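You operate a simulated robot arm through the tools that you are given. There is no shell and no other tool. Be economical: measure what you need, move in short steps, check, and stop when the job is done.

You run a simulated robot arm. Do the job below in one go: nothing can be reset, and whatever is moved stays where it is left.

## Task
Gauge the stack, lift off rings down to the card's total and prove it.
Fine: rings on the bench, gauge arm parked.

Only the result counts: the job must be done as asked and must still hold three seconds after the hand-in. Knocking over, shifting, dropping, spilling or breaking anything else fails it.

## Robot
A 7-joint arm with a two-finger parallel gripper, fixed in place. Base frame: the origin is at the foot of the arm, x ahead of it, y to its left, z up; the work surface is at about z = 0. Lengths are in mm, angles in degrees, forces in N, time in s.
With the tool pointing down near the work surface it reaches from about 220 to 580 mm from the base axis. Its first joint turns from -66.0 to 66.0 degrees. Payload 2.5 kg.
The TCP is the grasp point between the finger pads, 23 mm short of the fingertips. In the tool frame z runs along the fingers and y along their closing line. Largest opening 94 mm; finger width 38, thickness 10; the body of the gripper, 54 by 96 mm, starts 39 mm behind the TCP.
Orientation is that of the tool frame in the base frame, as [roll, pitch, yaw] about the fixed x, y, z axes, in that order (R = Rz(yaw) Ry(pitch) Rx(roll)). With the fingers straight down and closing along the base's y, the tool's x points along the base's -x, its y along +y and its z along -z.

## Interface
- The arm moves only by the tool play_rows. Its argument "steps" is a list of rows, each a list of 7 numbers: the turn, a rotation vector about the base's x, y, z in degrees, then the shift along the base's x, y, z in mm, then the finger opening in mm, from 0 to 94. In form: [[ax, ay, az, dx, dy, dz, claw], ...]. A call has 1 to 20 rows; each row shifts and turns the commanded pose from where the row before left it. A row lasts 0.2 s, in which the tool goes at most 50 mm and 8.6 degrees; a call with a longer step from one row to the next is refused whole, and so is a gripper value outside its range. Where a pose cannot be reached the arm comes as near as it can. A force on the tool above 90 N (or 10 N above the force at the start of the call, whichever is more), or a blocked arm, ends the call early, and 0.2 s more pass. Each finger travels about 108 mm/s and halts on what it meets, pressing with about 41 N; the grip force reading is that of the motor and also rises with nothing between the fingers. The clock runs only during rows and for 0.2 s after the last one: add rows that do not move to give the fingers time. It gives the time, the measured TCP pose, the force on the tool (base axes), the opening and the grip force at its end, in the units of the frame above (readings bear some noise).
- Cameras (640 x 400 px; columns grow to the right, rows downward): "scene" is fixed at [145.7, -431.3, 551.8]; the picture's right is [0.54, -0.84, 0.00], its down [-0.42, -0.27, -0.87] and it looks along [0.73, 0.47, -0.50] (base axes); focal length 214 px, centre (320, 200). "wrist" rides on the gripper at [-39, 0, -44] in the tool frame; the picture's right is [0.00, -1.00, 0.00], its down [0.97, 0.00, -0.24] and it looks along [0.24, 0.00, 0.97] (tool axes); focal length 218 px, centre (320, 200). There is no depth. A picture from a camera that has moved, and an enlarged one, comes with that camera's place and axes in the base frame and with its lens.
- get_image(camera): a new picture of that camera. No time passes.
- enlarge(camera, box): a new picture of the part [left, top, right, bottom] of that camera's present view, enlarged. No time passes.
- close_job(): hands the job in; it is judged then, once.

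Work in short steps. Places have to be worked out from the pictures, the camera data and where the tool is seen: move nearer, look again, correct. Check each grasp and each placing, and mend what went wrong. You have 120 turns and 64 pictures in all, those below and enlarged ones among them. Open the gripper and draw the arm clear of the work before you hand the job in, unless the task says otherwise; then end with one line.

The tools are called after "Call:" as a command line: name --pt "numbers of a row" for each row, then --argument value for the rest, lists and objects as JSON in quotes. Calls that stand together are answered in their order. play_rows: Moves the arm, as the interface text tells. Its arguments: {"type":"object","properties":{"steps":{"type":"array","items":{"type":"array","items":{"type":"number"}}}},"required":["steps"]} The other tools are called the same way: get_image (camera) takes a picture; enlarge (camera, box) takes an enlarged picture of a part of a camera's view; close_job () hands the job in.

At the start:

```text
clock: 0.0
position: [219.5, -276.7, 474.9]
tcp_rot: [180.0, 0.0, 180.0]
force: [-0.6, -0.1, 0.3]
opening: 93.8
gripper_force: 0.1
```

scene: 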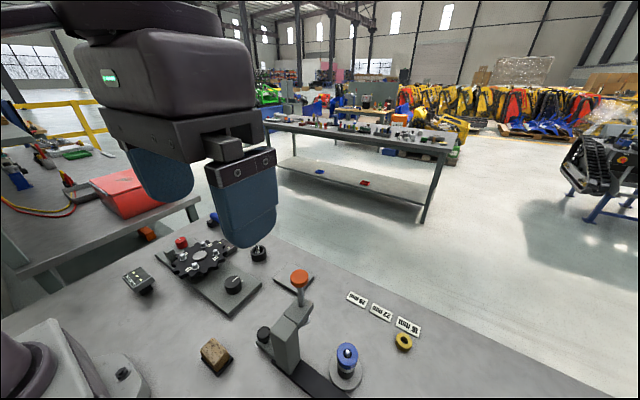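
wrist: 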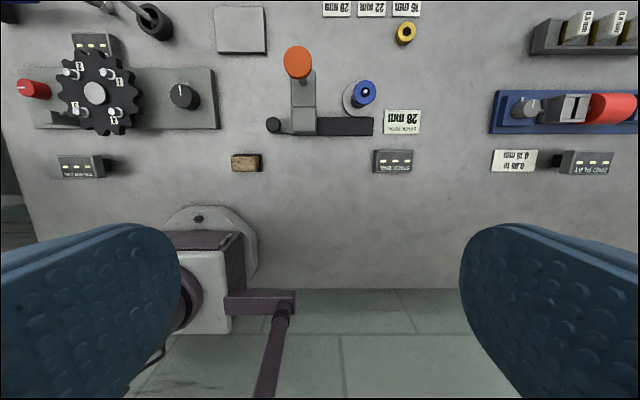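

The wrist view shows several stations; the stack with its gauge arm and card is near the centre. I'll enlarge those areas.

Call:
enlarge --camera "wrist" --box '[210, 0, 450, 180]'

Call:
enlarge --camera "scene" --box '[230, 250, 440, 400]'

```text
2.22 times, centred on (330, 90) of wrist
camera zoom: at [258.2, -277.2, 518.8], right [0.0, -1.0, 0.0], down [-0.97, 0.0, 0.24], along [-0.24, 0.0, -0.97], focal length 485 px, centre (298, 444)
```

zoom: 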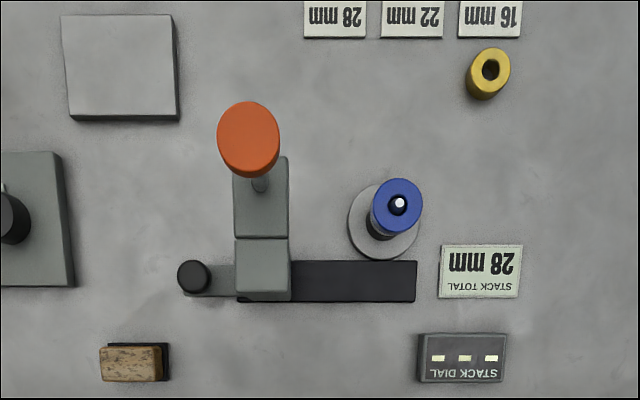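

```text
2.67 times, centred on (335, 325) of scene
camera zoom: at [145.7, -431.3, 551.8], right [0.54, -0.84, 0.0], down [-0.42, -0.27, -0.87], along [0.73, 0.47, -0.5], focal length 572 px, centre (280, -133)
```

zoom: 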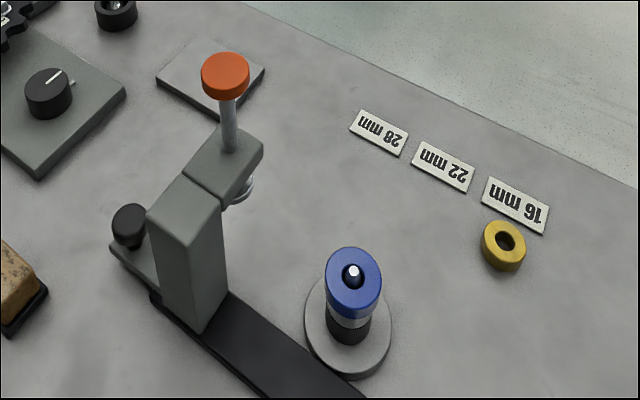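

I place the stack at about (355,-360) with its top near z 80, and the orange plunger at about (355,-250,226) on a column that slides along y. I'll move nearer above them to see the details.

Call:
play_rows --pt "0 0 0 32 -11 -29 94" --pt "0 0 0 32 -11 -29 94" --pt "0 0 0 32 -11 -29 94" --pt "0 0 0 32 -11 -29 94" --pt "0 0 0 32 -11 -29 94"

Call:
get_image --camera "wrist"

Call:
get_image --camera "scene"

```text
clock: 1.2
position: [379.4, -330.3, 328.9]
tcp_rot: [-180.0, 0.0, 180.0]
force: [0.4, 0.2, 0.4]
opening: 94.0
gripper_force: 0.0
```

```text
59 pictures are left
camera wrist: at [417.7, -331.0, 372.5], right [0.0, -1.0, 0.0], down [-0.97, 0.0, 0.24], along [-0.24, 0.0, -0.97], focal length 218 px, centre (320, 200)
```

wrist: 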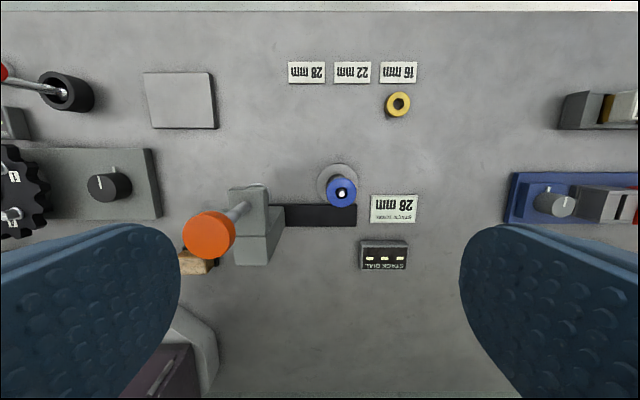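

```text
58 pictures are left
```

scene: 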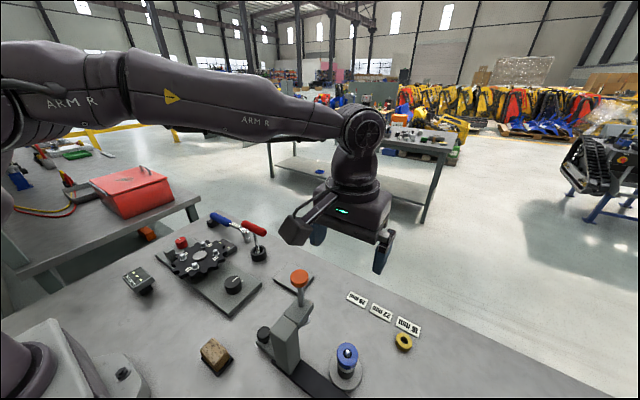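

Positions agree: the stack is at (355,-361) and the plunger at (354,-250,225). I'll look more closely at the stack, the gauge and the yellow ring.

Call:
enlarge --camera "scene" --box '[305, 325, 385, 400]'

Call:
enlarge --camera "scene" --box '[245, 260, 335, 385]'

Call:
enlarge --camera "wrist" --box '[270, 50, 430, 280]'

```text
5.33 times, centred on (345, 362) of scene
camera zoom: at [145.7, -431.3, 551.8], right [0.54, -0.84, 0.0], down [-0.42, -0.27, -0.87], along [0.73, 0.47, -0.5], focal length 1144 px, centre (187, -667)
```

zoom: 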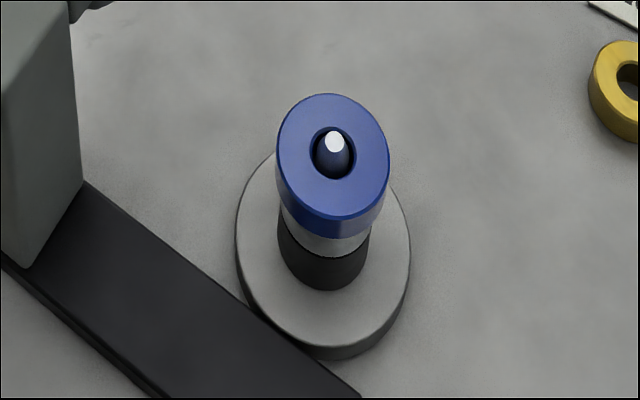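

```text
3.20 times, centred on (290, 322) of scene
camera zoom: at [145.7, -431.3, 551.8], right [0.54, -0.84, 0.0], down [-0.42, -0.27, -0.87], along [0.73, 0.47, -0.5], focal length 686 px, centre (416, -192)
```

zoom: 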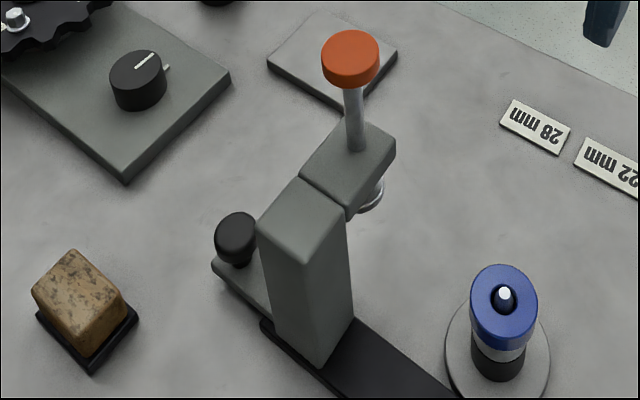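

```text
1.74 times, centred on (350, 165) of wrist
camera zoom: at [417.7, -331.0, 372.5], right [0.0, -1.0, 0.0], down [-0.97, 0.0, 0.24], along [-0.24, 0.0, -0.97], focal length 380 px, centre (268, 261)
```

zoom: 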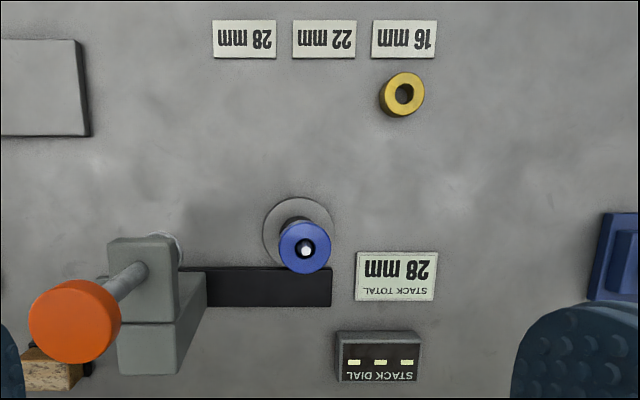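

The gauge column rides a rail along y, with a black handle knob at about (303,-180,50). I'll go above it and turn the tool 90° so that the fingers close along x.

Call:
play_rows --pt "0 0 8.2 -6.9 13.6 0 94" --pt "0 0 8.2 -6.9 13.6 0 94" --pt "0 0 8.2 -6.9 13.6 0 94" --pt "0 0 8.2 -6.9 13.6 0 94" --pt "0 0 8.2 -6.9 13.6 0 94" --pt "0 0 8.2 -6.9 13.6 0 94" --pt "0 0 8.2 -6.9 13.6 0 94" --pt "0 0 8.2 -6.9 13.6 0 94" --pt "0 0 8.2 -6.9 13.6 0 94" --pt "0 0 8.1 -6.9 13.6 0 94" --pt "0 0 8.1 -6.9 13.6 0 94" --pt "0 0 0 0 0 -40 94" --pt "0 0 0 0 0 -40 94" --pt "0 0 0 0 0 -40 94"

Call:
get_image --camera "wrist"

Call:
get_image --camera "scene"

```text
clock: 4.2
position: [302.1, -181.2, 209.4]
tcp_rot: [179.9, 0.0, -90.0]
force: [1.4, -1.1, 0.0]
opening: 94.2
gripper_force: 0.1
```

```text
54 pictures are left
camera wrist: at [302.1, -142.8, 253.0], right [1.0, 0.0, 0.0], down [0.0, -0.97, 0.24], along [0.0, -0.24, -0.97], focal length 218 px, centre (320, 200)
```

wrist: 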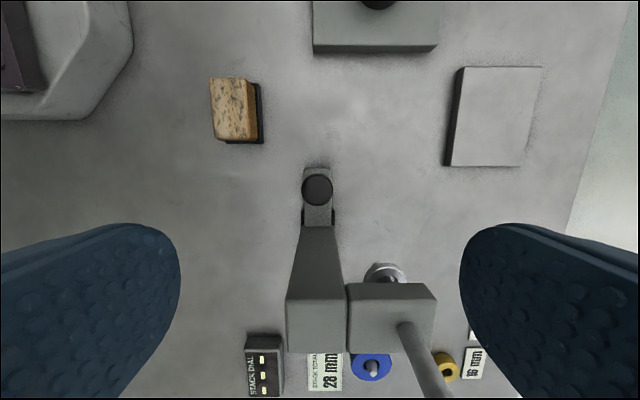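

```text
53 pictures are left
```

scene: 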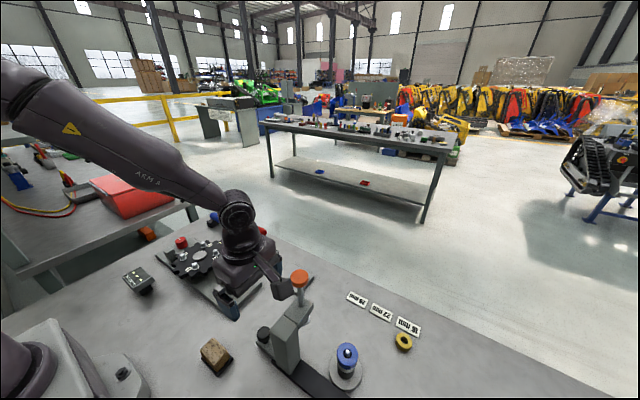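

The knob is centred at about (299,-182), well clear of the column face at y≈-229. I'll descend around it to z≈48 and close.

Call:
play_rows --pt "0 0 0 -3 0 -40 94" --pt "0 0 0 0 0 -40 94" --pt "0 0 0 0 0 -40 94" --pt "0 0 0 0 0 -20 94" --pt "0 0 0 0 0 -19 94" --pt "0 0 0 0 0 0 20" --pt "0 0 0 0 0 0 20" --pt "0 0 0 0 0 0 20" --pt "0 0 0 0 0 0 20" --pt "0 0 0 0 0 0 20"

Call:
get_image --camera "wrist"

Call:
enlarge --camera "scene" --box '[200, 230, 380, 400]'

```text
clock: 5.7
position: [300.5, -192.5, 58.2]
tcp_rot: [-179.7, -1.2, -90.5]
force: [-17.1, 1.1, 24.1]
opening: 32.4
gripper_force: 14.0
stopped in row 7: the force on the tool passed its limit (the readings are from after the stop); the commanded pose is now the measured one
```

```text
52 pictures are left
camera wrist: at [301.1, -152.8, 102.0], right [1.0, -0.01, 0.0], down [-0.01, -0.97, 0.26], along [0.0, -0.26, -0.97], focal length 218 px, centre (320, 200)
```

wrist: 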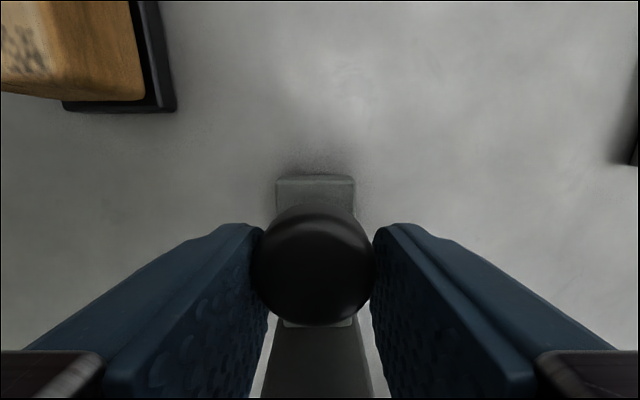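

```text
2.35 times, centred on (290, 315) of scene
camera zoom: at [145.7, -431.2, 551.8], right [0.54, -0.84, 0.0], down [-0.42, -0.27, -0.87], along [0.73, 0.47, -0.5], focal length 505 px, centre (391, -71)
```

zoom: 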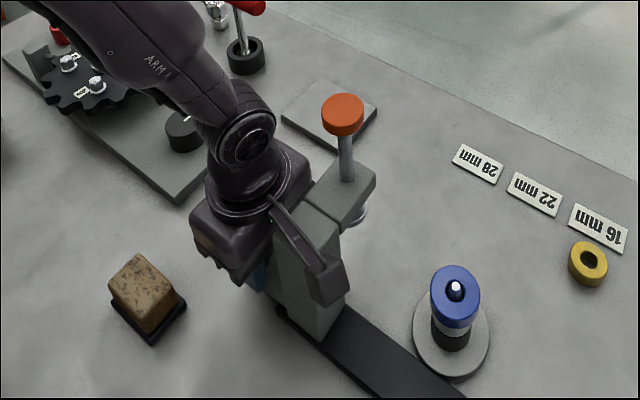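

The grip met the knob at 32 mm, but the tool sits 10 mm high and 10 mm off in y. Something may be touching, possibly the bracket on the tool above the column. I'll hold to read the force and look closer.

Call:
play_rows --pt "0 0 0 0 0 0 40"

Call:
enlarge --camera "scene" --box '[255, 255, 355, 375]'

```text
clock: 6.1
position: [304.1, -192.3, 59.9]
tcp_rot: [-179.1, -1.3, -90.9]
force: [-4.7, -0.4, 10.3]
opening: 39.9
gripper_force: 0.1
```

```text
3.33 times, centred on (305, 315) of scene
camera zoom: at [145.7, -431.3, 551.8], right [0.54, -0.84, 0.0], down [-0.42, -0.27, -0.87], along [0.73, 0.47, -0.5], focal length 715 px, centre (370, -183)
```

zoom: 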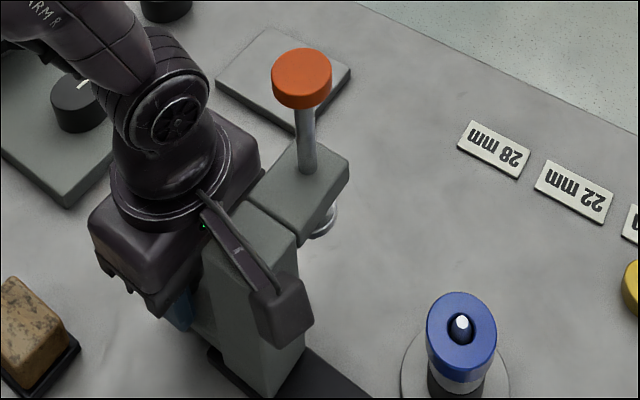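

The tool carries a bracket on its +x side that fouls the column in this orientation. I'll open, rise straight up and turn back so the bracket points to -x. Then I'll grip the column itself, about 40 mm wide in y, near its top.

Call:
play_rows --pt "0 0 0 0 0 0 80" --pt "0 0 0 0 0 0 94" --pt "0 0 0 0 0 10 94" --pt "0 0 0 0 0 20 94" --pt "0 0 0 0 0 40 94" --pt "0 0 0 0 0 40 94" --pt "0 0 0 0 0 40 94" --pt "0 0 0 0 0 40 94"

Call:
get_image --camera "scene"

```text
clock: 7.9
position: [302.7, -190.4, 250.6]
tcp_rot: [-179.2, -1.2, -90.7]
force: [0.8, 0.4, -0.4]
opening: 94.0
gripper_force: 0.2
```

```text
49 pictures are left
```

scene: 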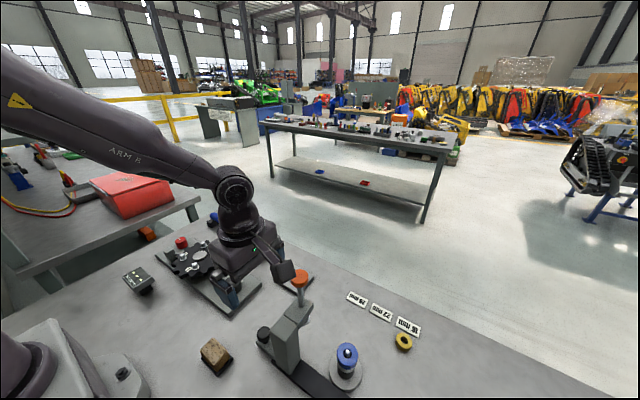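

Clear, and nothing has moved. I'll correct the slight tilt, turn back by -89.3° and go above the column at (292,-254).

Call:
play_rows --pt "1.2 0.8 0 0 0 30 94" --pt "0 0 -8.1 0 0 20 94" --pt "0 0 -8.1 0 0 0 94" --pt "0 0 -8.1 0 0 0 94" --pt "0 0 -8.1 0 0 0 94" --pt "0 0 -8.1 0 0 0 94" --pt "0 0 -8.1 0 0 0 94" --pt "0 0 -8.1 0 0 0 94" --pt "0 0 -8.1 0 0 0 94" --pt "0 0 -8.1 0 0 0 94" --pt "0 0 -8.1 -5 -20 0 94" --pt "0 0 -8.3 -5 -44 0 94" --pt "0 0 0 0 0 0 94"

Call:
get_image --camera "wrist"

Call:
get_image --camera "scene"

```text
clock: 10.7
position: [294.0, -256.9, 298.7]
tcp_rot: [179.9, 0.1, 179.8]
force: [0.1, 0.2, -0.4]
opening: 94.0
gripper_force: 0.2
```

```text
48 pictures are left
camera wrist: at [332.5, -257.5, 341.9], right [0.0, -1.0, 0.0], down [-0.97, 0.0, 0.24], along [-0.24, 0.0, -0.97], focal length 218 px, centre (320, 200)
```

wrist: 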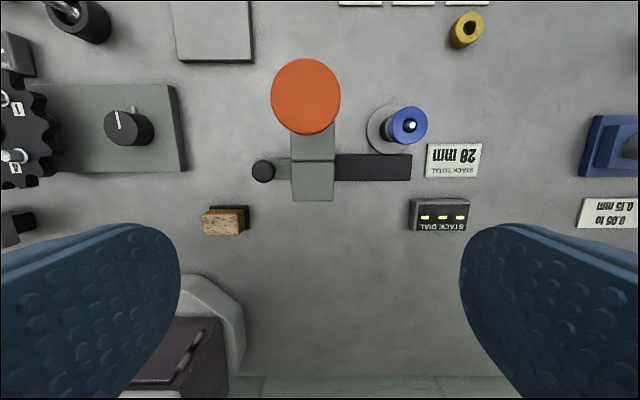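

```text
47 pictures are left
```

scene: 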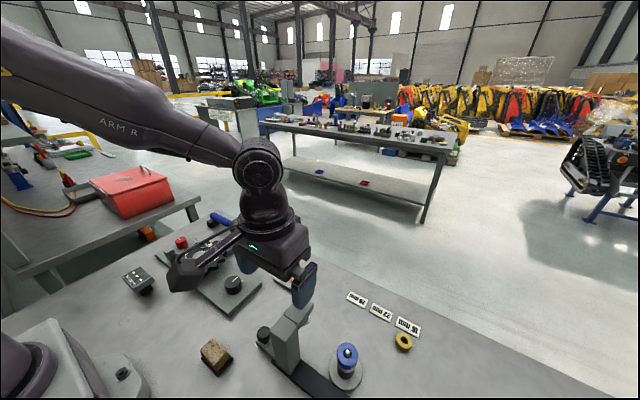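

The column top is centred at about (300,-251), z≈138. I'll go to (286,-251), to keep the hand clear of the orange plunger, and descend to z≈128.

Call:
play_rows --pt "0 0 0 -8 6 0 94" --pt "0 0 0 0 0 -40 94" --pt "0 0 0 0 0 -40 94" --pt "0 0 0 0 0 -30 94" --pt "0 0 0 0 0 -20 94"

Call:
get_image --camera "wrist"

Call:
enlarge --camera "scene" --box '[180, 200, 380, 400]'

```text
clock: 11.9
position: [285.9, -248.3, 167.7]
tcp_rot: [-180.0, 0.0, 180.0]
force: [0.2, -0.1, -0.4]
opening: 94.1
gripper_force: 0.1
```

```text
46 pictures are left
camera wrist: at [324.2, -249.3, 212.6], right [0.0, -1.0, 0.0], down [-0.97, 0.0, 0.24], along [-0.24, 0.0, -0.97], focal length 218 px, centre (320, 200)
```

wrist: 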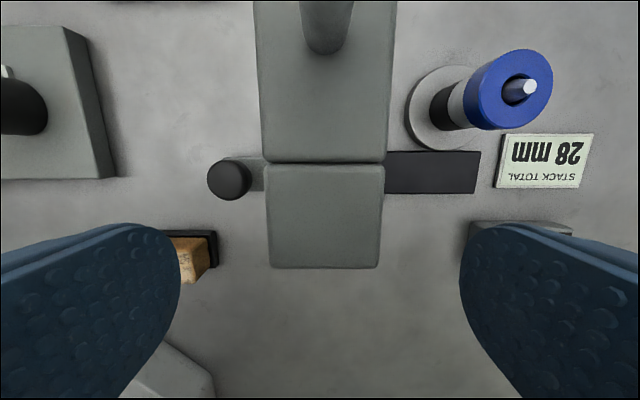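

```text
2.00 times, centred on (280, 300) of scene
camera zoom: at [145.7, -431.3, 551.8], right [0.54, -0.84, 0.0], down [-0.42, -0.27, -0.87], along [0.73, 0.47, -0.5], focal length 429 px, centre (400, 0)
```

zoom: 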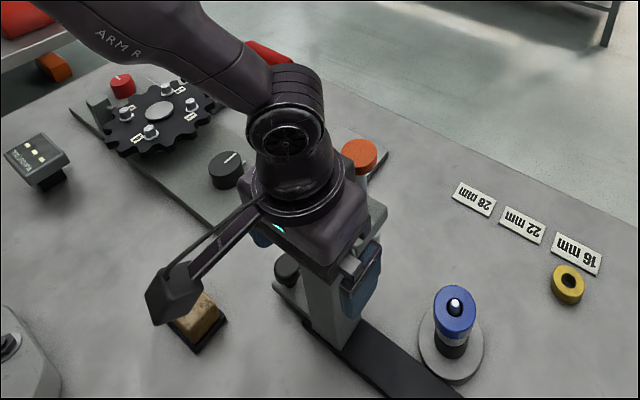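

The column is centred between the fingers. I'll descend to z≈128 and close on it.

Call:
play_rows --pt "0 0 0 0 -1 -20 94" --pt "0 0 0 0 -1 -20 94" --pt "0 0 0 0 0 0 70" --pt "0 0 0 0 0 0 50" --pt "0 0 0 0 0 0 36" --pt "0 0 0 0 0 0 36"

Call:
enlarge --camera "scene" --box '[180, 200, 380, 400]'

```text
clock: 13.3
position: [286.7, -250.9, 127.0]
tcp_rot: [-180.0, 0.0, 179.9]
force: [1.4, 1.1, -3.5]
opening: 40.0
gripper_force: 44.6
```

```text
2.00 times, centred on (280, 300) of scene
camera zoom: at [145.7, -431.3, 551.7], right [0.54, -0.84, 0.0], down [-0.42, -0.27, -0.87], along [0.73, 0.47, -0.5], focal length 429 px, centre (400, 0)
```

zoom: 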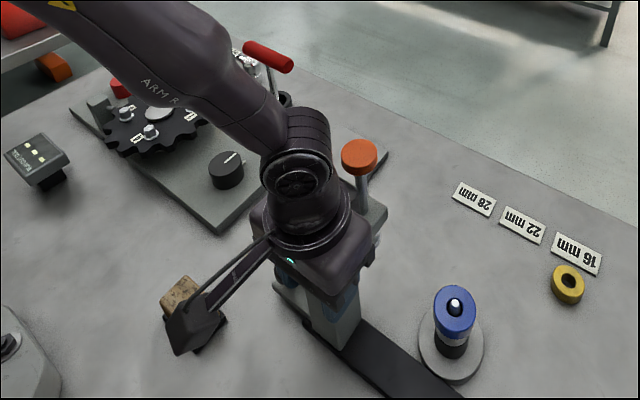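

The column is held (40 mm wide, parked y = -251). I'll slide it towards -y, first by 40 mm as a test.

Call:
play_rows --pt "0 0 0 0 -10 0 36" --pt "0 0 0 0 -15 0 36" --pt "0 0 0 0 -15 0 36"

Call:
enlarge --camera "scene" --box '[180, 200, 380, 400]'

```text
clock: 14.1
position: [286.6, -289.1, 128.7]
tcp_rot: [179.9, 0.0, 180.0]
force: [2.1, 0.9, -5.1]
opening: 39.7
gripper_force: 45.1
```

```text
2.00 times, centred on (280, 300) of scene
camera zoom: at [145.7, -431.3, 551.7], right [0.54, -0.84, 0.0], down [-0.42, -0.27, -0.87], along [0.73, 0.47, -0.5], focal length 429 px, centre (400, 0)
```

zoom: 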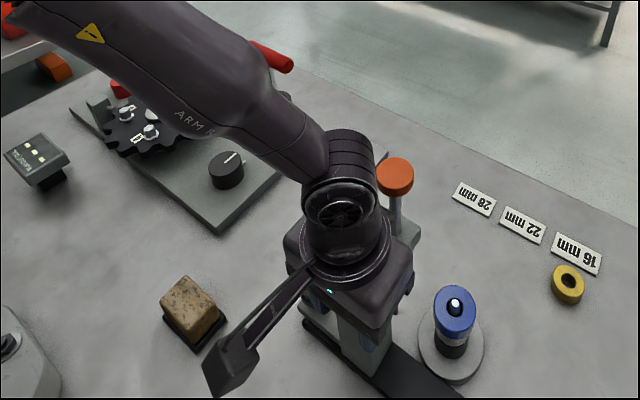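

It slides freely. I'll go another 20 mm, then check that the plunger foot clears the pin top before passing over it.

Call:
play_rows --pt "0 0 0 0 -10 0 36" --pt "0 0 0 0 -10 0 36"

Call:
enlarge --camera "scene" --box '[280, 270, 400, 400]'

Call:
get_image --camera "wrist"

```text
clock: 14.7
position: [287.4, -311.8, 127.4]
tcp_rot: [-179.9, 0.0, -180.0]
force: [4.4, 0.8, -9.8]
opening: 39.9
gripper_force: 45.4
```

```text
3.08 times, centred on (340, 335) of scene
camera zoom: at [145.8, -431.3, 551.7], right [0.54, -0.84, 0.0], down [-0.42, -0.27, -0.87], along [0.73, 0.47, -0.5], focal length 660 px, centre (258, -215)
```

zoom: 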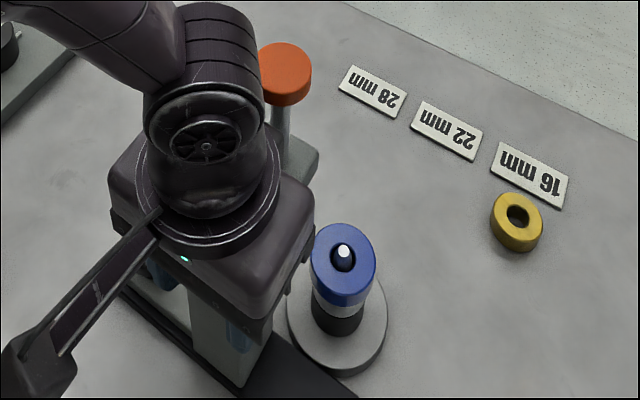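

```text
41 pictures are left
camera wrist: at [325.2, -311.8, 171.8], right [0.0, -1.0, 0.0], down [-0.97, 0.0, 0.24], along [-0.24, 0.0, -0.97], focal length 218 px, centre (320, 200)
```

wrist: 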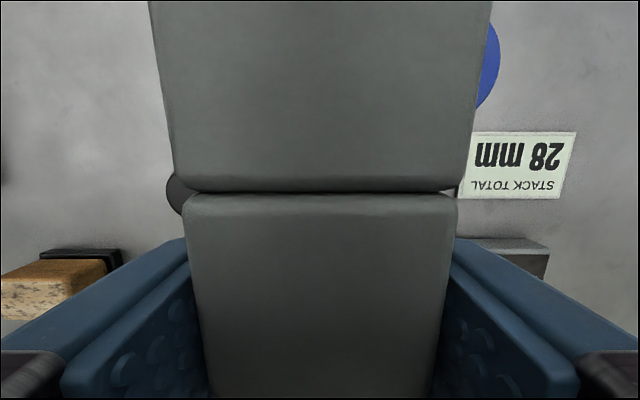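

I estimate the foot at z≈95–97 and the pin top at z≈80–84, so it clears. I'll slide on slowly to y≈-361.

Call:
play_rows --pt "0 0 0 0 -8 0 36" --pt "0 0 0 0 -8 0 36" --pt "0 0 0 0 -8 0 36" --pt "0 0 0 0 -8 0 36" --pt "0 0 0 0 -8 0 36" --pt "0 0 0 0 -5 0 36" --pt "0 0 0 0 -5 0 36"

Call:
enlarge --camera "scene" --box '[280, 270, 400, 400]'

```text
clock: 16.3
position: [286.1, -361.2, 127.5]
tcp_rot: [179.8, 0.1, 179.9]
force: [5.8, 10.3, -16.2]
opening: 40.0
gripper_force: 45.3
```

```text
3.08 times, centred on (340, 335) of scene
camera zoom: at [145.8, -431.3, 551.7], right [0.54, -0.84, 0.0], down [-0.42, -0.27, -0.87], along [0.73, 0.47, -0.5], focal length 660 px, centre (258, -215)
```

zoom: 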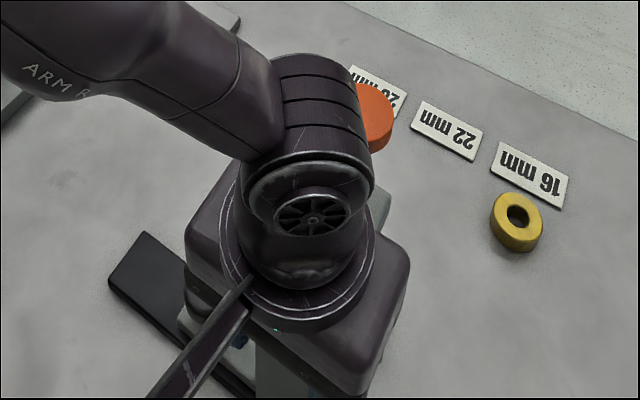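

The y-force has risen to 10 N, so the end stop is probably at y≈-361. I'll release, rise and look.

Call:
play_rows --pt "0 0 0 0 0 0 50" --pt "0 0 0 0 0 0 70" --pt "0 0 0 0 0 0 90" --pt "0 0 0 0 0 30 94" --pt "0 0 0 0 0 40 94" --pt "0 0 0 0 0 40 94" --pt "0 0 0 0 0 40 94" --pt "0 0 0 0 0 30 94" --pt "0 0 0 0 0 0 94"

Call:
get_image --camera "wrist"

Call:
enlarge --camera "scene" --box '[250, 250, 420, 400]'

```text
clock: 18.3
position: [285.9, -361.1, 307.9]
tcp_rot: [180.0, 0.0, 180.0]
force: [0.6, -0.4, 0.2]
opening: 93.8
gripper_force: 0.2
```

```text
39 pictures are left
camera wrist: at [324.5, -362.3, 352.0], right [0.0, -1.0, 0.0], down [-0.97, 0.0, 0.24], along [-0.24, 0.0, -0.97], focal length 218 px, centre (320, 200)
```

wrist: 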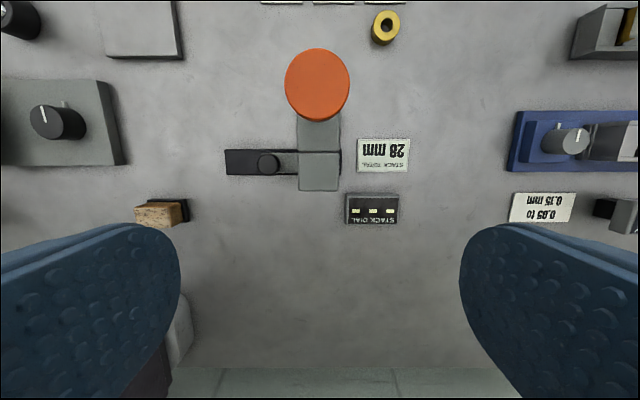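

```text
2.67 times, centred on (335, 325) of scene
camera zoom: at [145.7, -431.3, 551.8], right [0.54, -0.84, 0.0], down [-0.42, -0.27, -0.87], along [0.73, 0.47, -0.5], focal length 572 px, centre (280, -133)
```

zoom: 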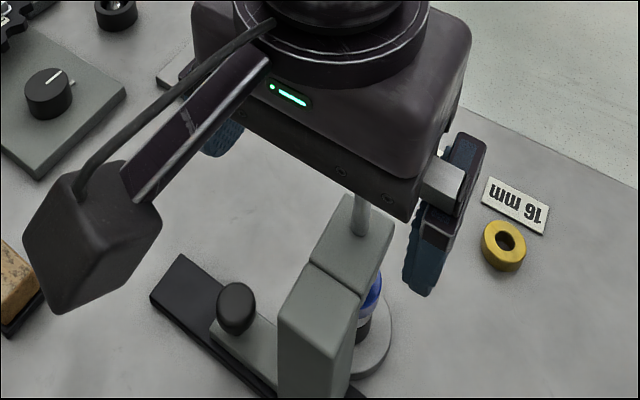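

The gauge is over the stack, with the orange plunger at (356,-361). I'll close the fingers and move over it.

Call:
play_rows --pt "0 0 0 23 0 0 60" --pt "0 0 0 23 0 0 30" --pt "0 0 0 24 0 0 0" --pt "0 0 0 0 0 -20 0" --pt "0 0 0 0 0 -20 0" --pt "0 0 0 0 0 0 0"

Call:
get_image --camera "wrist"

Call:
enlarge --camera "scene" --box '[250, 200, 450, 400]'

```text
clock: 19.7
position: [354.1, -361.8, 267.2]
tcp_rot: [180.0, 0.0, 179.9]
force: [0.2, 0.0, -0.9]
opening: 0.1
gripper_force: 41.4
```

```text
37 pictures are left
camera wrist: at [394.7, -362.3, 311.5], right [0.0, -1.0, 0.0], down [-0.97, 0.0, 0.24], along [-0.24, 0.0, -0.97], focal length 218 px, centre (320, 200)
```

wrist: 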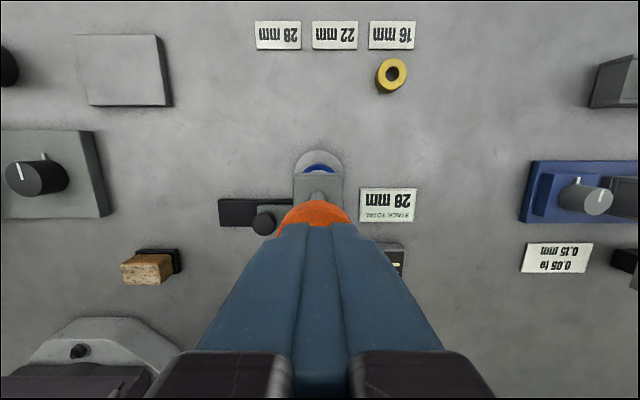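

```text
2.00 times, centred on (350, 300) of scene
camera zoom: at [145.7, -431.3, 551.8], right [0.54, -0.84, 0.0], down [-0.42, -0.27, -0.87], along [0.73, 0.47, -0.5], focal length 429 px, centre (260, 0)
```

zoom: 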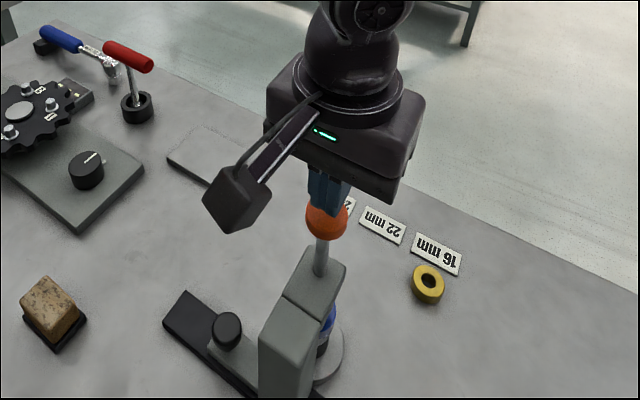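

The fingers would hide the dial. I'll turn the tool by -45° about z so that the dial shows at the side, then press.

Call:
play_rows --pt "0 0 -7.5 0 0 0 0" --pt "0 0 -7.5 0 0 0 0" --pt "0 0 -7.5 0 0 0 0" --pt "0 0 -7.5 0 0 0 0" --pt "0 0 -7.5 0 0 0 0" --pt "0 0 -7.5 1 0 0 0" --pt "0 0 0 0 0 -5 0" --pt "0 0 0 0 0 -5 0"

Call:
get_image --camera "wrist"

```text
clock: 21.5
position: [357.2, -362.6, 259.1]
tcp_rot: [179.9, 0.0, 134.9]
force: [-0.4, -0.3, -0.5]
opening: 0.0
gripper_force: 41.6
```

```text
35 pictures are left
camera wrist: at [384.3, -390.4, 302.5], right [-0.71, -0.71, 0.0], down [-0.69, 0.69, 0.24], along [-0.17, 0.17, -0.97], focal length 218 px, centre (320, 200)
```

wrist: 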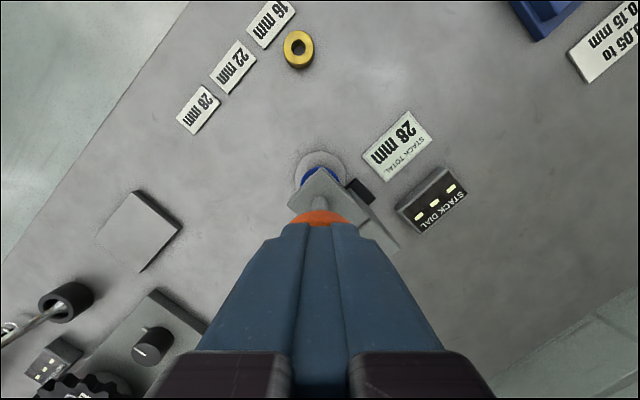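

The dial is now in view. I'll press down in small steps.

Call:
play_rows --pt "0 0 0 0 0 -3 0" --pt "0 0 0 0 0 -3 0" --pt "0 0 0 0 0 -3 0" --pt "0 0 0 0 0 -3 0" --pt "0 0 0 0 0 -3 0"

Call:
get_image --camera "wrist"

```text
clock: 22.7
position: [355.7, -362.4, 244.7]
tcp_rot: [-179.9, -0.1, 135.0]
force: [0.3, 0.1, 0.4]
opening: 0.0
gripper_force: 41.2
```

```text
34 pictures are left
camera wrist: at [384.2, -390.1, 287.5], right [-0.71, -0.71, 0.0], down [-0.69, 0.69, 0.24], along [-0.17, 0.17, -0.97], focal length 218 px, centre (320, 200)
```

wrist: 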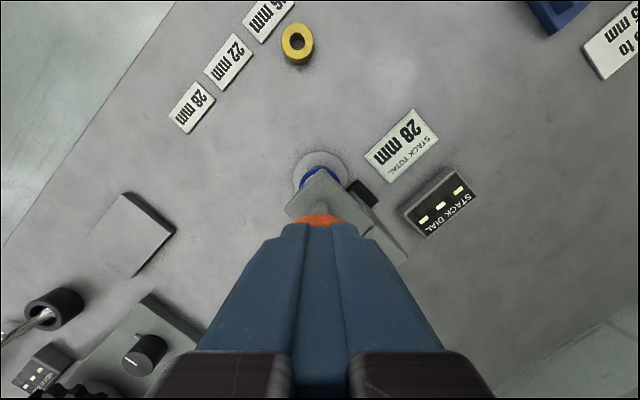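

No contact force yet. I'll continue down.

Call:
play_rows --pt "0 0 0 0 0 -3 0" --pt "0 0 0 0 0 -3 0" --pt "0 0 0 0 0 -3 0" --pt "0 0 0 0 0 0 0"

Call:
enlarge --camera "scene" --box '[280, 240, 400, 360]'

```text
clock: 23.7
position: [355.9, -361.5, 235.5]
tcp_rot: [179.9, 0.1, 135.0]
force: [-9.8, 12.4, 28.9]
opening: 0.0
gripper_force: 41.3
```

```text
3.33 times, centred on (340, 300) of scene
camera zoom: at [145.6, -431.2, 551.9], right [0.54, -0.84, 0.0], down [-0.42, -0.27, -0.87], along [0.73, 0.47, -0.5], focal length 715 px, centre (253, -133)
```

zoom: 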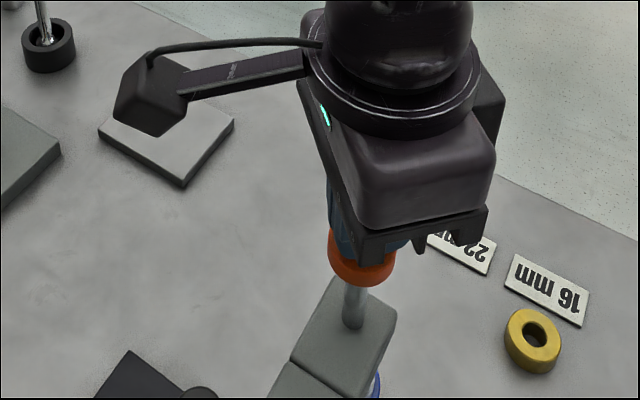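

The tip is in contact (29 N). I'll press a bit more and read the dial.

Call:
play_rows --pt "0 0 0 0 0 -2 0" --pt "0 0 0 0 0 -2 0" --pt "0 0 0 0 0 0 0"

Call:
get_image --camera "wrist"

```text
clock: 24.5
position: [357.0, -361.5, 238.1]
tcp_rot: [-180.0, 0.4, 135.0]
force: [-17.6, 20.6, 56.8]
opening: 0.0
gripper_force: 40.9
```

```text
32 pictures are left
camera wrist: at [384.1, -390.4, 280.6], right [-0.71, -0.71, 0.0], down [-0.69, 0.69, 0.24], along [-0.17, 0.17, -0.97], focal length 218 px, centre (320, 200)
```

wrist: 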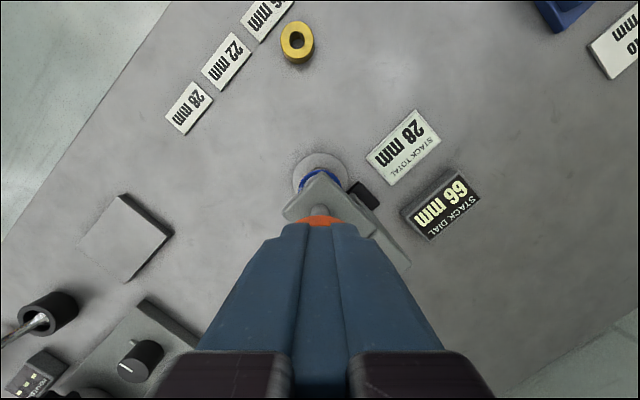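

The dial has come on. I'll enlarge it.

Call:
enlarge --camera "wrist" --box '[360, 100, 500, 250]'

```text
2.67 times, centred on (430, 175) of wrist
camera zoom: at [384.1, -390.4, 280.6], right [-0.71, -0.71, 0.0], down [-0.69, 0.69, 0.24], along [-0.17, 0.17, -0.97], focal length 582 px, centre (27, 267)
```

zoom: 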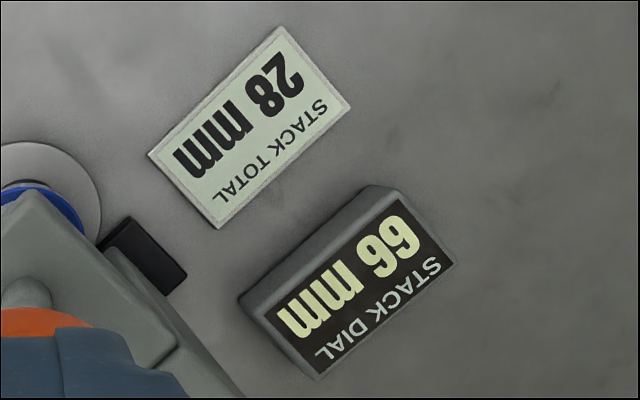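

Dial reads 66 mm, which fits my estimates: ring top at z≈80 and base top at z≈14. The bands look like black ≈28, silver and blue ≈38 together, so blue and silver should come off. First I'll rise, turn back and go over the column.

Call:
play_rows --pt "0 0 0 0 0 10 0" --pt "0 0 0 0 0 20 0" --pt "0 0 0 0 0 40 0" --pt "0 0 7.5 -12 0 0 20" --pt "0 0 7.5 -12 0 0 40" --pt "0 0 7.5 -12 0 0 60" --pt "0 0 7.5 -12 0 0 80" --pt "0 0 7.5 -12 0 0 94" --pt "0 0 7.5 -10 0 0 94" --pt "0 0 0 0 0 -40 94" --pt "0 0 0 0 0 -40 94" --pt "0 0 0 0 0 -40 94" --pt "0 0 0 0 0 0 94"

Call:
get_image --camera "wrist"

```text
clock: 27.3
position: [286.6, -360.3, 180.6]
tcp_rot: [180.0, -0.1, 179.9]
force: [-0.8, 0.5, 0.7]
opening: 94.1
gripper_force: 0.0
```

```text
30 pictures are left
camera wrist: at [325.8, -360.5, 224.8], right [0.0, -1.0, 0.0], down [-0.97, 0.0, 0.24], along [-0.24, 0.0, -0.97], focal length 218 px, centre (320, 200)
```

wrist: 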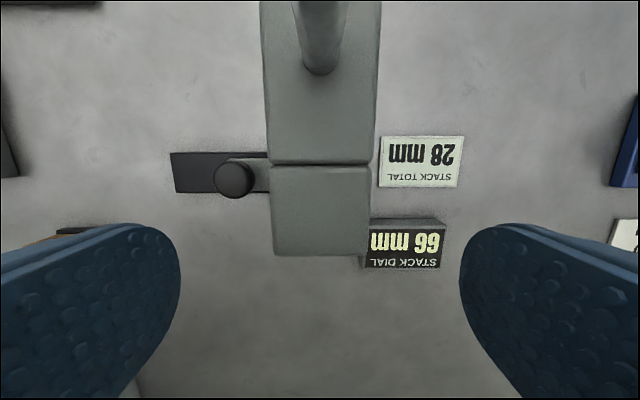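

The 66 mm reading latches. I'll grip the column and slide it back to its park position.

Call:
play_rows --pt "0 0 0 0 0 -27 94" --pt "0 0 0 0 0 -26 94" --pt "0 0 0 0 0 0 70" --pt "0 0 0 0 0 0 50" --pt "0 0 0 0 0 0 36" --pt "0 0 0 0 0 0 36" --pt "0 0 0 0 10 0 36" --pt "0 0 0 0 15 0 36" --pt "0 0 0 0 15 0 36" --pt "0 0 0 0 15 0 36" --pt "0 0 0 0 15 0 36" --pt "0 0 0 0 15 0 36" --pt "0 0 0 0 12 0 36" --pt "0 0 0 0 8 0 36" --pt "0 0 0 0 5 0 36" --pt "0 0 0 0 0 0 36"

```text
clock: 30.7
position: [288.4, -250.3, 128.7]
tcp_rot: [-180.0, 0.3, 180.0]
force: [35.1, 1.4, -24.5]
opening: 39.9
gripper_force: 45.1
```

The column is back at y≈-250. I'll release, rise and go over the stack to look.

Call:
play_rows --pt "0 0 0 0 0 0 50" --pt "0 0 0 0 0 0 70" --pt "0 0 0 0 0 0 94" --pt "0 0 0 -2 0 40 94" --pt "0 0 0 0 0 40 94" --pt "0 0 0 0 0 40 94" --pt "0 0 0 0 0 40 94" --pt "0 0 0 18 -35 0 94" --pt "0 0 0 18 -35 0 94" --pt "0 0 0 18 -40 0 94" --pt "0 0 0 15 0 -40 94" --pt "0 0 0 0 0 -40 94" --pt "0 0 0 0 0 -40 94" --pt "0 0 0 0 0 0 94"

Call:
get_image --camera "wrist"

Call:
get_image --camera "scene"

```text
clock: 33.7
position: [354.6, -363.9, 166.0]
tcp_rot: [-180.0, 0.1, 180.0]
force: [0.2, -0.9, -0.9]
opening: 93.9
gripper_force: 0.0
```

```text
29 pictures are left
camera wrist: at [393.4, -363.6, 210.5], right [0.0, -1.0, 0.0], down [-0.97, 0.0, 0.24], along [-0.24, 0.0, -0.97], focal length 218 px, centre (320, 200)
```

wrist: 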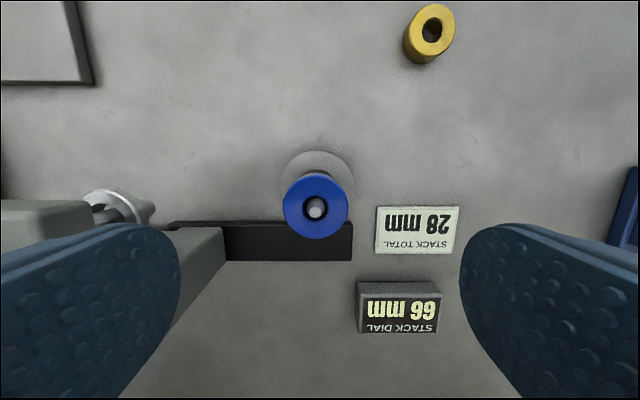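

```text
28 pictures are left
```

scene: 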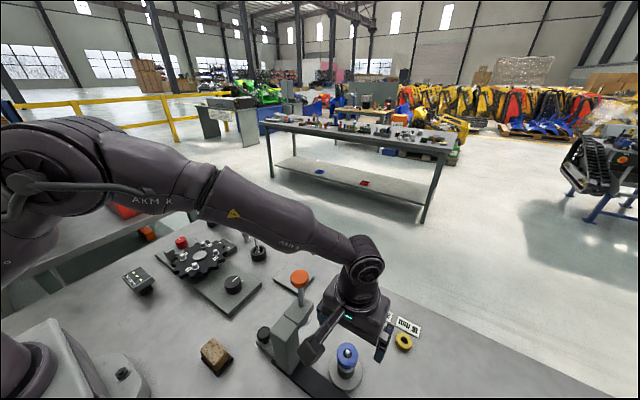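

The blue ring is centred at (357,-361). I'll descend to z≈74 and grip it (diameter ≈42).

Call:
play_rows --pt "0 0 0 1 2 -40 94" --pt "0 0 0 0 0 -30 80" --pt "0 0 0 0 0 -21 70" --pt "0 0 0 0 0 0 55" --pt "0 0 0 0 0 0 45" --pt "0 0 0 0 0 0 35" --pt "0 0 0 0 0 0 35"

Call:
enlarge --camera "scene" --box '[280, 280, 420, 400]'

```text
clock: 35.3
position: [353.9, -359.1, 76.1]
tcp_rot: [179.9, -0.1, 180.0]
force: [0.2, 0.4, 0.7]
opening: 41.2
gripper_force: 40.6
```

```text
3.33 times, centred on (350, 340) of scene
camera zoom: at [145.7, -431.3, 551.8], right [0.54, -0.84, 0.0], down [-0.42, -0.27, -0.87], along [0.73, 0.47, -0.5], focal length 715 px, centre (220, -267)
```

zoom: 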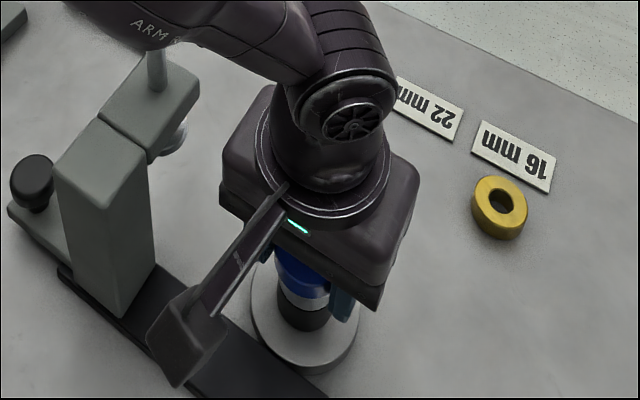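

The ring is gripped at 41 mm. I'll lift slowly straight up.

Call:
play_rows --pt "0 0 0 0 0 5 35" --pt "0 0 0 0 0 8 35" --pt "0 0 0 0 0 10 35" --pt "0 0 0 0 0 15 35" --pt "0 0 0 0 0 20 35" --pt "0 0 0 0 0 30 35"

Call:
enlarge --camera "scene" --box '[280, 280, 420, 400]'

Call:
get_image --camera "wrist"

```text
clock: 36.7
position: [352.9, -360.6, 165.3]
tcp_rot: [179.9, 0.1, 179.9]
force: [0.6, 0.4, -0.2]
opening: 41.3
gripper_force: 41.0
```

```text
3.33 times, centred on (350, 340) of scene
camera zoom: at [145.7, -431.3, 551.8], right [0.54, -0.84, 0.0], down [-0.42, -0.27, -0.87], along [0.73, 0.47, -0.5], focal length 715 px, centre (220, -267)
```

zoom: 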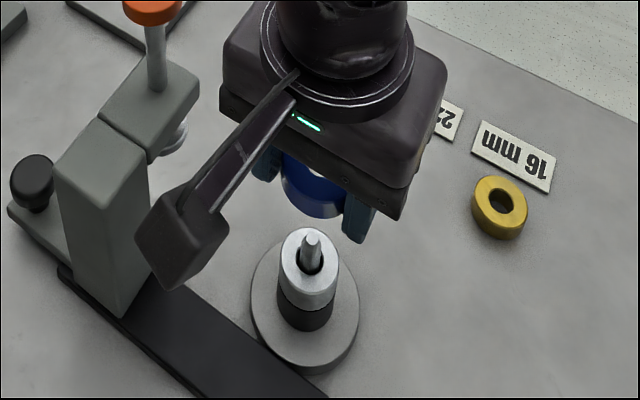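

```text
25 pictures are left
camera wrist: at [392.6, -360.4, 208.8], right [0.0, -1.0, 0.0], down [-0.97, 0.0, 0.24], along [-0.24, 0.0, -0.97], focal length 218 px, centre (320, 200)
```

wrist: 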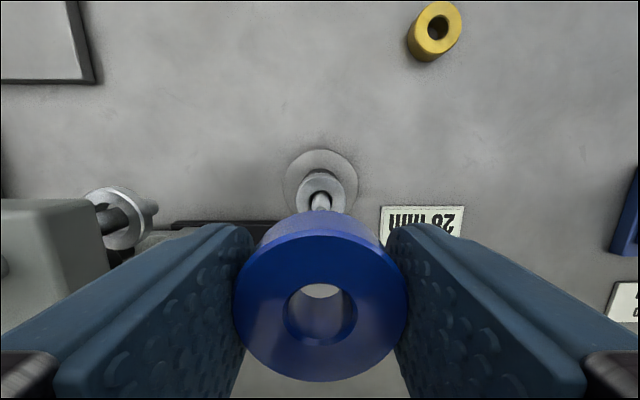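

The blue ring is off; the silver top sits at z≈59, so blue ≈22, silver ≈16 and black ≈28. But my fingertips reach about 5 mm below the blue ring, which would prevent setting it flat. I'll seat it back on the pin and regrip 9 mm higher.

Call:
play_rows --pt "0 0 0 0 0 -30 35" --pt "0 0 0 0 0 -20 35" --pt "0 0 0 0 0 -15 35" --pt "0 0 0 0 0 -10 35" --pt "0 0 0 0 0 -7 35" --pt "0 0 0 0 0 -4 35" --pt "0 0 0 0 0 -2 35" --pt "0 0 0 0 0 0 35"

```text
clock: 38.5
position: [355.2, -358.0, 77.1]
tcp_rot: [-180.0, -0.1, -179.9]
force: [0.0, 1.7, 2.6]
opening: 41.3
gripper_force: 40.6
```

Seated (≈2.6 N upward). I'll open, rise 9 mm and regrip.

Call:
play_rows --pt "0 0 0 0 0 0 50" --pt "0 0 0 0 0 0 56" --pt "0 0 0 0 -2 5 56" --pt "0 0 0 0 0 4 56" --pt "0 0 0 0 0 0 45" --pt "0 0 0 0 0 0 35" --pt "0 0 0 0 0 0 35"

Call:
enlarge --camera "scene" --box '[300, 300, 400, 400]'

```text
clock: 40.1
position: [356.0, -362.0, 86.3]
tcp_rot: [180.0, 0.0, -180.0]
force: [1.1, 1.2, 0.0]
opening: 40.8
gripper_force: 40.8
```

```text
4.00 times, centred on (350, 350) of scene
camera zoom: at [145.7, -431.3, 551.8], right [0.54, -0.84, 0.0], down [-0.42, -0.27, -0.87], along [0.73, 0.47, -0.5], focal length 858 px, centre (200, -400)
```

zoom: 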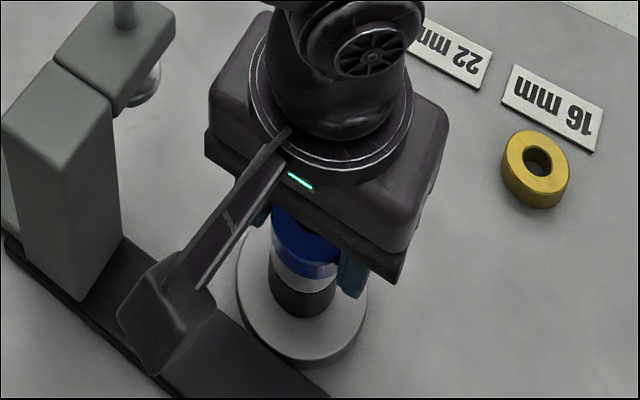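

Gripped again. I'll lift, carry to (440,-305), clear of everything, and go down to z≈40.

Call:
play_rows --pt "0 0 0 0 0 8 35" --pt "0 0 0 0 0 12 35" --pt "0 0 0 0 0 20 35" --pt "0 0 0 0 0 30 35" --pt "0 0 0 0 0 20 35" --pt "0 0 0 28 19 0 35" --pt "0 0 0 28 19 0 35" --pt "0 0 0 28 19 0 35" --pt "0 0 0 0 0 -40 35" --pt "0 0 0 0 0 -40 35" --pt "0 0 0 0 0 -30 35" --pt "0 0 0 0 0 -25 35" --pt "0 0 0 0 0 0 35"

Call:
enlarge --camera "scene" --box '[270, 250, 420, 400]'

```text
clock: 42.9
position: [439.7, -304.7, 41.7]
tcp_rot: [-180.0, 0.0, 179.9]
force: [-0.3, 0.0, -1.2]
opening: 41.1
gripper_force: 40.7
```

```text
2.67 times, centred on (345, 325) of scene
camera zoom: at [145.7, -431.3, 551.8], right [0.54, -0.84, 0.0], down [-0.42, -0.27, -0.87], along [0.73, 0.47, -0.5], focal length 572 px, centre (253, -133)
```

zoom: 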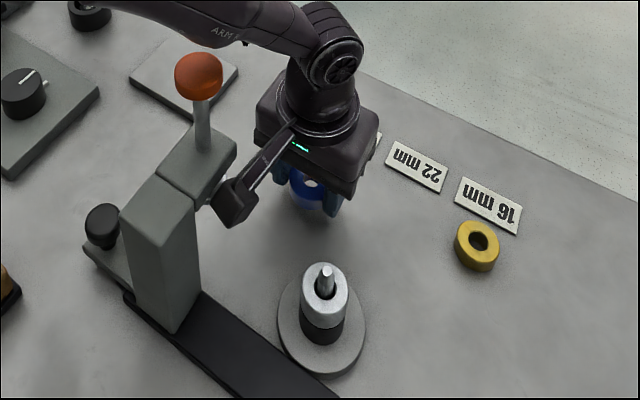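

Clear of the gauge. I'll lower in small steps to the bench.

Call:
play_rows --pt "0 0 0 0 0 -4 35" --pt "0 0 0 0 0 -3 35" --pt "0 0 0 0 0 -2 35" --pt "0 0 0 0 0 -2 35" --pt "0 0 0 0 0 0 35"

```text
clock: 44.1
position: [439.8, -304.1, 30.2]
tcp_rot: [-179.9, 0.1, -180.0]
force: [-0.5, 1.1, -2.1]
opening: 40.7
gripper_force: 40.7
```

Call:
play_rows --pt "0 0 0 0 0 -1 35" --pt "0 0 0 0 0 -1 35" --pt "0 0 0 0 0 -1 35" --pt "0 0 0 0 0 0 35"

Call:
get_image --camera "wrist"

```text
clock: 45.1
position: [439.3, -303.5, 25.7]
tcp_rot: [180.0, 0.0, 180.0]
force: [0.6, -0.1, -1.2]
opening: 40.6
gripper_force: 41.3
```

```text
22 pictures are left
camera wrist: at [478.0, -305.0, 70.8], right [0.0, -1.0, 0.0], down [-0.97, 0.0, 0.24], along [-0.24, 0.0, -0.97], focal length 218 px, centre (320, 200)
```

wrist: 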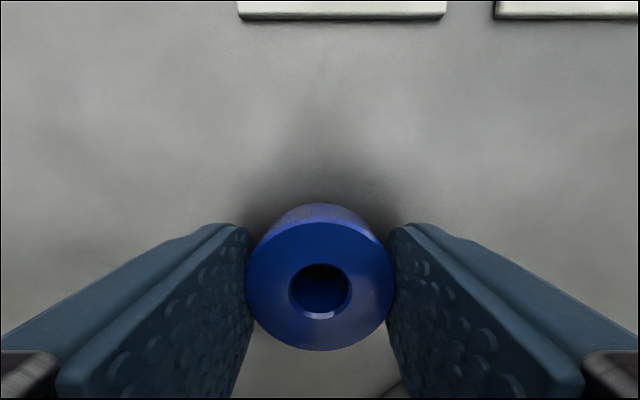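

No contact yet; I'll keep lowering a millimetre at a time.

Call:
play_rows --pt "0 0 0 0 0 -1 35" --pt "0 0 0 0 0 0 35"

Call:
play_rows --pt "0 0 0 0 0 -1 35" --pt "0 0 0 0 0 0 35"

```text
clock: 45.7
position: [439.3, -304.3, 26.7]
tcp_rot: [180.0, 0.0, 179.9]
force: [0.3, -0.7, -1.6]
opening: 40.8
gripper_force: 41.1
```

```text
clock: 46.3
position: [440.0, -304.4, 25.0]
tcp_rot: [-180.0, -0.1, -180.0]
force: [0.1, 0.0, -1.1]
opening: 40.8
gripper_force: 40.9
```

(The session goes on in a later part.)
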